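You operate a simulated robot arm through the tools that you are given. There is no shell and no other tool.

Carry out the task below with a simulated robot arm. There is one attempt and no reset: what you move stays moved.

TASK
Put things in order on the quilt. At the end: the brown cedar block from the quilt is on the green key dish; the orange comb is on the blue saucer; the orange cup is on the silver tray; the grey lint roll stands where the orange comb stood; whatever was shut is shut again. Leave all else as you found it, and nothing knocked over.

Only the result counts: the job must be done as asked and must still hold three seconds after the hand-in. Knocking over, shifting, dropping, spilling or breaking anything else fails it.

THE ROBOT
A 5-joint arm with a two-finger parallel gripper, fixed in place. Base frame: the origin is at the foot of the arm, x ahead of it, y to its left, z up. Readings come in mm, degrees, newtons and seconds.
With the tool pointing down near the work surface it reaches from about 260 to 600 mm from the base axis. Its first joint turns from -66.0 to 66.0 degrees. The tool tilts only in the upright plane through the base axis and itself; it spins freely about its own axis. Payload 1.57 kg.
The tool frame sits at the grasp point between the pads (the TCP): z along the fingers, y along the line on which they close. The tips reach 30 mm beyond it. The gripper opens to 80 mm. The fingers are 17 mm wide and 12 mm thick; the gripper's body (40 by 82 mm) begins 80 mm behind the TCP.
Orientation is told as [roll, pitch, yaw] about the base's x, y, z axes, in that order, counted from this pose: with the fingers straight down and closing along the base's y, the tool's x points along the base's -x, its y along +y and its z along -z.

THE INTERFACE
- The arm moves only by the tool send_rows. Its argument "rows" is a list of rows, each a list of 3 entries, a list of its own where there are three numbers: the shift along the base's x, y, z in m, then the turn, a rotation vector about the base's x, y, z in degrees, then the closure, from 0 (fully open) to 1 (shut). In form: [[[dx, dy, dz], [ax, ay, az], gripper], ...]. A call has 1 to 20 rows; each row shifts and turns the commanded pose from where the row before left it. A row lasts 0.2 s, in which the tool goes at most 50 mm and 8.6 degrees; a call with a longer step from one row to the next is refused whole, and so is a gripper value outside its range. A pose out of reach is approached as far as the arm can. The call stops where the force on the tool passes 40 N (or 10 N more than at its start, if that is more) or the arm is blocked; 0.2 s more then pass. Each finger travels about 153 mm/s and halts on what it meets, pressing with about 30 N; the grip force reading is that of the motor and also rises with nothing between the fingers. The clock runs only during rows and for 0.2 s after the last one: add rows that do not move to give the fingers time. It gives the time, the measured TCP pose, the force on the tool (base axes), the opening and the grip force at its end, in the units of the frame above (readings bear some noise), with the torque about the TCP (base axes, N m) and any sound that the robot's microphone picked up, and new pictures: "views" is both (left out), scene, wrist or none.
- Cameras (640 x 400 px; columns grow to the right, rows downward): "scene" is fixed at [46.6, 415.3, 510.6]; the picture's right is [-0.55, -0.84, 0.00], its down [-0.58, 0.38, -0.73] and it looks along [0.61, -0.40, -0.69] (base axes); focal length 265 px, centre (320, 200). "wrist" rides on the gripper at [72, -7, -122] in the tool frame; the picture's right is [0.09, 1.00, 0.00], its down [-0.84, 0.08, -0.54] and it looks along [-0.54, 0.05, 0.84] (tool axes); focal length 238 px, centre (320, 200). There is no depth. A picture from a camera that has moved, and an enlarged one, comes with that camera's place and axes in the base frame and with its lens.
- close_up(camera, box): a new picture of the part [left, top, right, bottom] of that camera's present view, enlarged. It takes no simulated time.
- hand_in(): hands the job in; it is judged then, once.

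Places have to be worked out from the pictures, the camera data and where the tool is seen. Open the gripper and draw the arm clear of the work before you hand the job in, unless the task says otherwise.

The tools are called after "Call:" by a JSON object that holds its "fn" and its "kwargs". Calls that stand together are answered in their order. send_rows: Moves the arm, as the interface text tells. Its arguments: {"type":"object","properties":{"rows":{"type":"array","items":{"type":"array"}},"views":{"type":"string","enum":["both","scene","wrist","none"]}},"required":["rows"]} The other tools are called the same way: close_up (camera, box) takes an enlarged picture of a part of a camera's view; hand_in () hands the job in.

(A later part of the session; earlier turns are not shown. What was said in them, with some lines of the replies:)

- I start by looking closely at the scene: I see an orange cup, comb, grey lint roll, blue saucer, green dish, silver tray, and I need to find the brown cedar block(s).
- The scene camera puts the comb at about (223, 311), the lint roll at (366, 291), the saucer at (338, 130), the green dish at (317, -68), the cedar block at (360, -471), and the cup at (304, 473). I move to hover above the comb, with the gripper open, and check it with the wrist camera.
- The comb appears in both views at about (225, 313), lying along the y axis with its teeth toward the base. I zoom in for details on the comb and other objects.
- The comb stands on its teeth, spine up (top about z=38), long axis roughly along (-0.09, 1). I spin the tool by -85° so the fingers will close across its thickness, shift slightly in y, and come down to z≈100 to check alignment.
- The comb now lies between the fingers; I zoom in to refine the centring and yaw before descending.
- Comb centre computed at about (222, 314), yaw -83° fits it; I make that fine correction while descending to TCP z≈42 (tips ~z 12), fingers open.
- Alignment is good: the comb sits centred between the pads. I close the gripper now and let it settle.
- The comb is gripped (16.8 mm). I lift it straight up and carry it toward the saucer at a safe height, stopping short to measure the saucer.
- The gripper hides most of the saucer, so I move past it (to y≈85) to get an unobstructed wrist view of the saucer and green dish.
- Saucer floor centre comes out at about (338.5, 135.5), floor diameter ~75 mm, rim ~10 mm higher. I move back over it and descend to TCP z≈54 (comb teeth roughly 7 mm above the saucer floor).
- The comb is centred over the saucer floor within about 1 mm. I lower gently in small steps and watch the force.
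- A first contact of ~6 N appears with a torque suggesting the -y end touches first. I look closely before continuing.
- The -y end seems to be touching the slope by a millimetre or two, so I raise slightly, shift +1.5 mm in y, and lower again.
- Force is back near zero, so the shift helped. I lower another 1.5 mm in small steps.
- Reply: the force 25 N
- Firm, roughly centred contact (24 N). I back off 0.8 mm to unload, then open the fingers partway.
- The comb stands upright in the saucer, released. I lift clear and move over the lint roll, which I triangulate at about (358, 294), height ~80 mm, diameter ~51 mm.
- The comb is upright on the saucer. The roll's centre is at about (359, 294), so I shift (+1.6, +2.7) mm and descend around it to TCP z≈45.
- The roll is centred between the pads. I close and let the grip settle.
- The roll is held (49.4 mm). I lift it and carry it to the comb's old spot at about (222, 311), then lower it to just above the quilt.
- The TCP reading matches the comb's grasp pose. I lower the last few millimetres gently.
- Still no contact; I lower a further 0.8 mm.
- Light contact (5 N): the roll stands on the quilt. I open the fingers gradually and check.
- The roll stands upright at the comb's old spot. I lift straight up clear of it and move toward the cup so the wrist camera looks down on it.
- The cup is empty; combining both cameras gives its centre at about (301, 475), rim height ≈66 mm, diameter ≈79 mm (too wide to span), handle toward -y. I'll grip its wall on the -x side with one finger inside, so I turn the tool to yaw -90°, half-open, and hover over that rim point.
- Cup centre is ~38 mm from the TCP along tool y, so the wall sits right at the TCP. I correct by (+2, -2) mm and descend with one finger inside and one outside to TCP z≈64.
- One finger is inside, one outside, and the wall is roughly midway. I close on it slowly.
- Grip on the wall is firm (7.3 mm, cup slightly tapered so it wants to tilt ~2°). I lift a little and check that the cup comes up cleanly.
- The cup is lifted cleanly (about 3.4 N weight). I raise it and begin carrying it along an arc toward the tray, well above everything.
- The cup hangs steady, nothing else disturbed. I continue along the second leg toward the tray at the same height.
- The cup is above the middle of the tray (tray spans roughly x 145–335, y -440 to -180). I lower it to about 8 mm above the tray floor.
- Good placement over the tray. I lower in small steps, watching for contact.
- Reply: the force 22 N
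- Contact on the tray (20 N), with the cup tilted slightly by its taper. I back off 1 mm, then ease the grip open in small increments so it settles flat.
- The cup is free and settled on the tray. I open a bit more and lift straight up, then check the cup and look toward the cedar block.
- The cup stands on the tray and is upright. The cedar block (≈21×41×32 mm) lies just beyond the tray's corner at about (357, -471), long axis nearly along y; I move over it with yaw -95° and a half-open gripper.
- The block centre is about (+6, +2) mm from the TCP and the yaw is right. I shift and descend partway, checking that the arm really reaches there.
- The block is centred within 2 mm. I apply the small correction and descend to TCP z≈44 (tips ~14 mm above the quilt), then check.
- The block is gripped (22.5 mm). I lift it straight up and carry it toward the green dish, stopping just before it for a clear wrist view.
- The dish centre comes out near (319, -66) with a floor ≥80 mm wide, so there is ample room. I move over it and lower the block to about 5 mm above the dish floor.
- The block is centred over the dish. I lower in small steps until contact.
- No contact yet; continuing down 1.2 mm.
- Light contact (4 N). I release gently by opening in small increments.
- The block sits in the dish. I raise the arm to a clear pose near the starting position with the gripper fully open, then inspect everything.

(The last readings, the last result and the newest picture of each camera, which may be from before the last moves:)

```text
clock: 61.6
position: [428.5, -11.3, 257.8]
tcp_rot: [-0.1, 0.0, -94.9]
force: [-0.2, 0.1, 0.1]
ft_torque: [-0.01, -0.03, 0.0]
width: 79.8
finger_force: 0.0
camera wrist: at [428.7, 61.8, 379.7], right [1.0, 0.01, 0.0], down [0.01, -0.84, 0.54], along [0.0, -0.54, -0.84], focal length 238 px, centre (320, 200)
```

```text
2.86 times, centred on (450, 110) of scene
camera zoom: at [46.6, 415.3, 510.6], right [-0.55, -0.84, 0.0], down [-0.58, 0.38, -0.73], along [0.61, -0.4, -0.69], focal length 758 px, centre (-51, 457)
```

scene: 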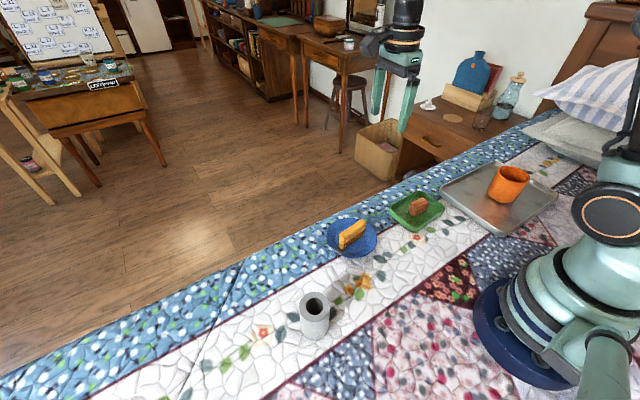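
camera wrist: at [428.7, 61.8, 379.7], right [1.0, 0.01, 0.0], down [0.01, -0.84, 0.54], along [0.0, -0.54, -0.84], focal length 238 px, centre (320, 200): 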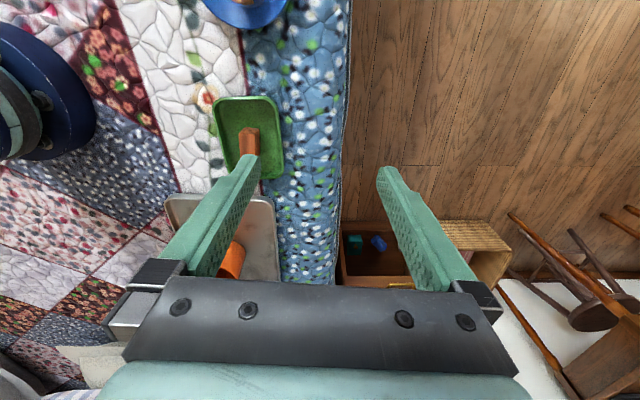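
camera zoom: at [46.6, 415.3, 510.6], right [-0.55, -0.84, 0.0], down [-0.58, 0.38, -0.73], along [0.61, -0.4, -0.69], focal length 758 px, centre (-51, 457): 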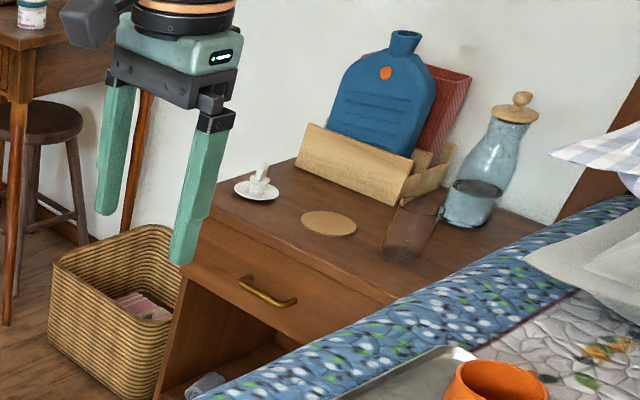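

Everything seems in place; I compare the saucer and roll closely with the earlier pictures to make sure nothing shifted.

Call:
{"fn": "close_up", "kwargs": {"camera": "scene", "box": [310, 200, 410, 270]}}

Call:
{"fn": "close_up", "kwargs": {"camera": "scene", "box": [270, 280, 370, 350]}}

Call:
{"fn": "close_up", "kwargs": {"camera": "scene", "box": [375, 180, 465, 240]}}

```text
5.71 times, centred on (360, 235) of scene
camera zoom: at [46.6, 415.3, 510.6], right [-0.55, -0.84, 0.0], down [-0.58, 0.38, -0.73], along [0.61, -0.4, -0.69], focal length 1517 px, centre (91, 0)
```

zoom: 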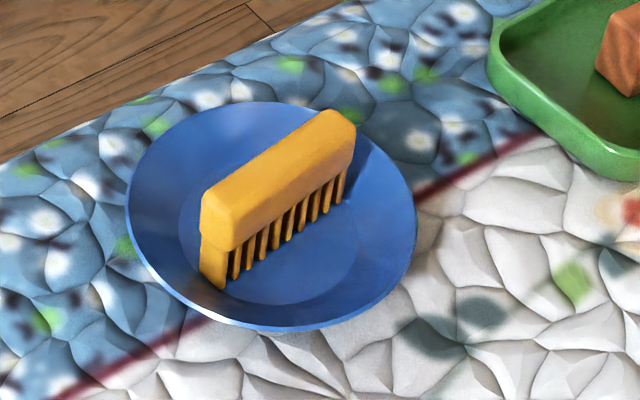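

```text
5.71 times, centred on (320, 315) of scene
camera zoom: at [46.6, 415.3, 510.6], right [-0.55, -0.84, 0.0], down [-0.58, 0.38, -0.73], along [0.61, -0.4, -0.69], focal length 1517 px, centre (320, -457)
```

zoom: 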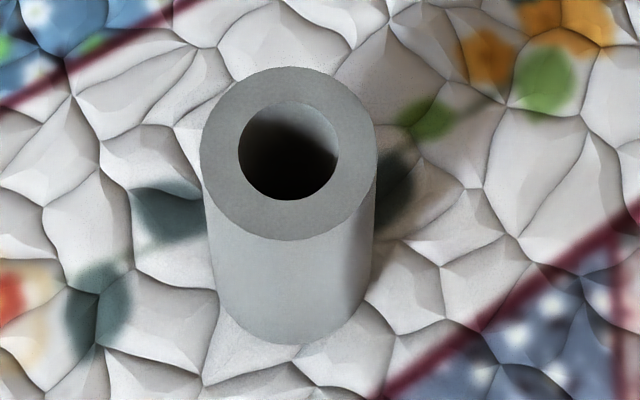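

```text
6.67 times, centred on (420, 210) of scene
camera zoom: at [46.6, 415.3, 510.6], right [-0.55, -0.84, 0.0], down [-0.58, 0.38, -0.73], along [0.61, -0.4, -0.69], focal length 1770 px, centre (-347, 133)
```

zoom: 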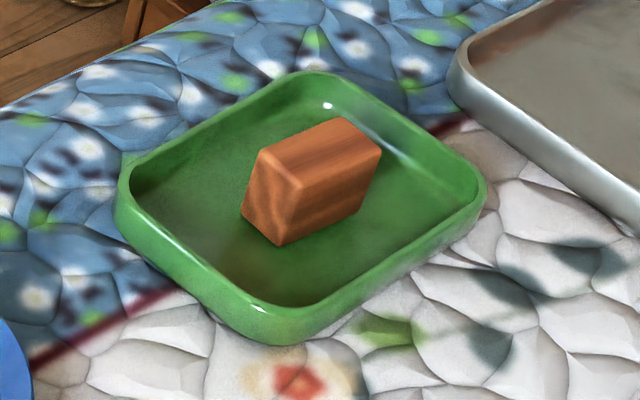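

The roll's base sits right over the comb's former footprint; the block is in the dish, the comb upright on the saucer (the saucer moved only ~2–3 mm), the cup on the tray, and the drawer was never opened. The gripper is open and the arm is clear, so I hand in.

Call:
{"fn": "hand_in", "kwargs": {}}

```text
The job is handed in.
```

I finished all four moves and handed the job in. I don't have the judge's result.

- **Cedar block:** on the green key dish, roughly in the middle of its floor.
- **Comb:** standing upright on its teeth on the blue saucer.
- **Cup:** upright on the silver tray, near the middle. It was empty.
- **Lint roll:** standing upright where the comb stood, within about 2 mm by the arm's position readings.
- **Shut things:** the bedside drawer looked shut at the start. I never opened it, and it still looks shut.

The blue saucer shifted about 2–3 mm when I pressed the comb down onto it. I left it there rather than risk knocking the comb over. The tray and dish looked unmoved in before-and-after pictures, and nothing was knocked over.

I ended with the gripper open and the arm clear of the work, close to its starting position.
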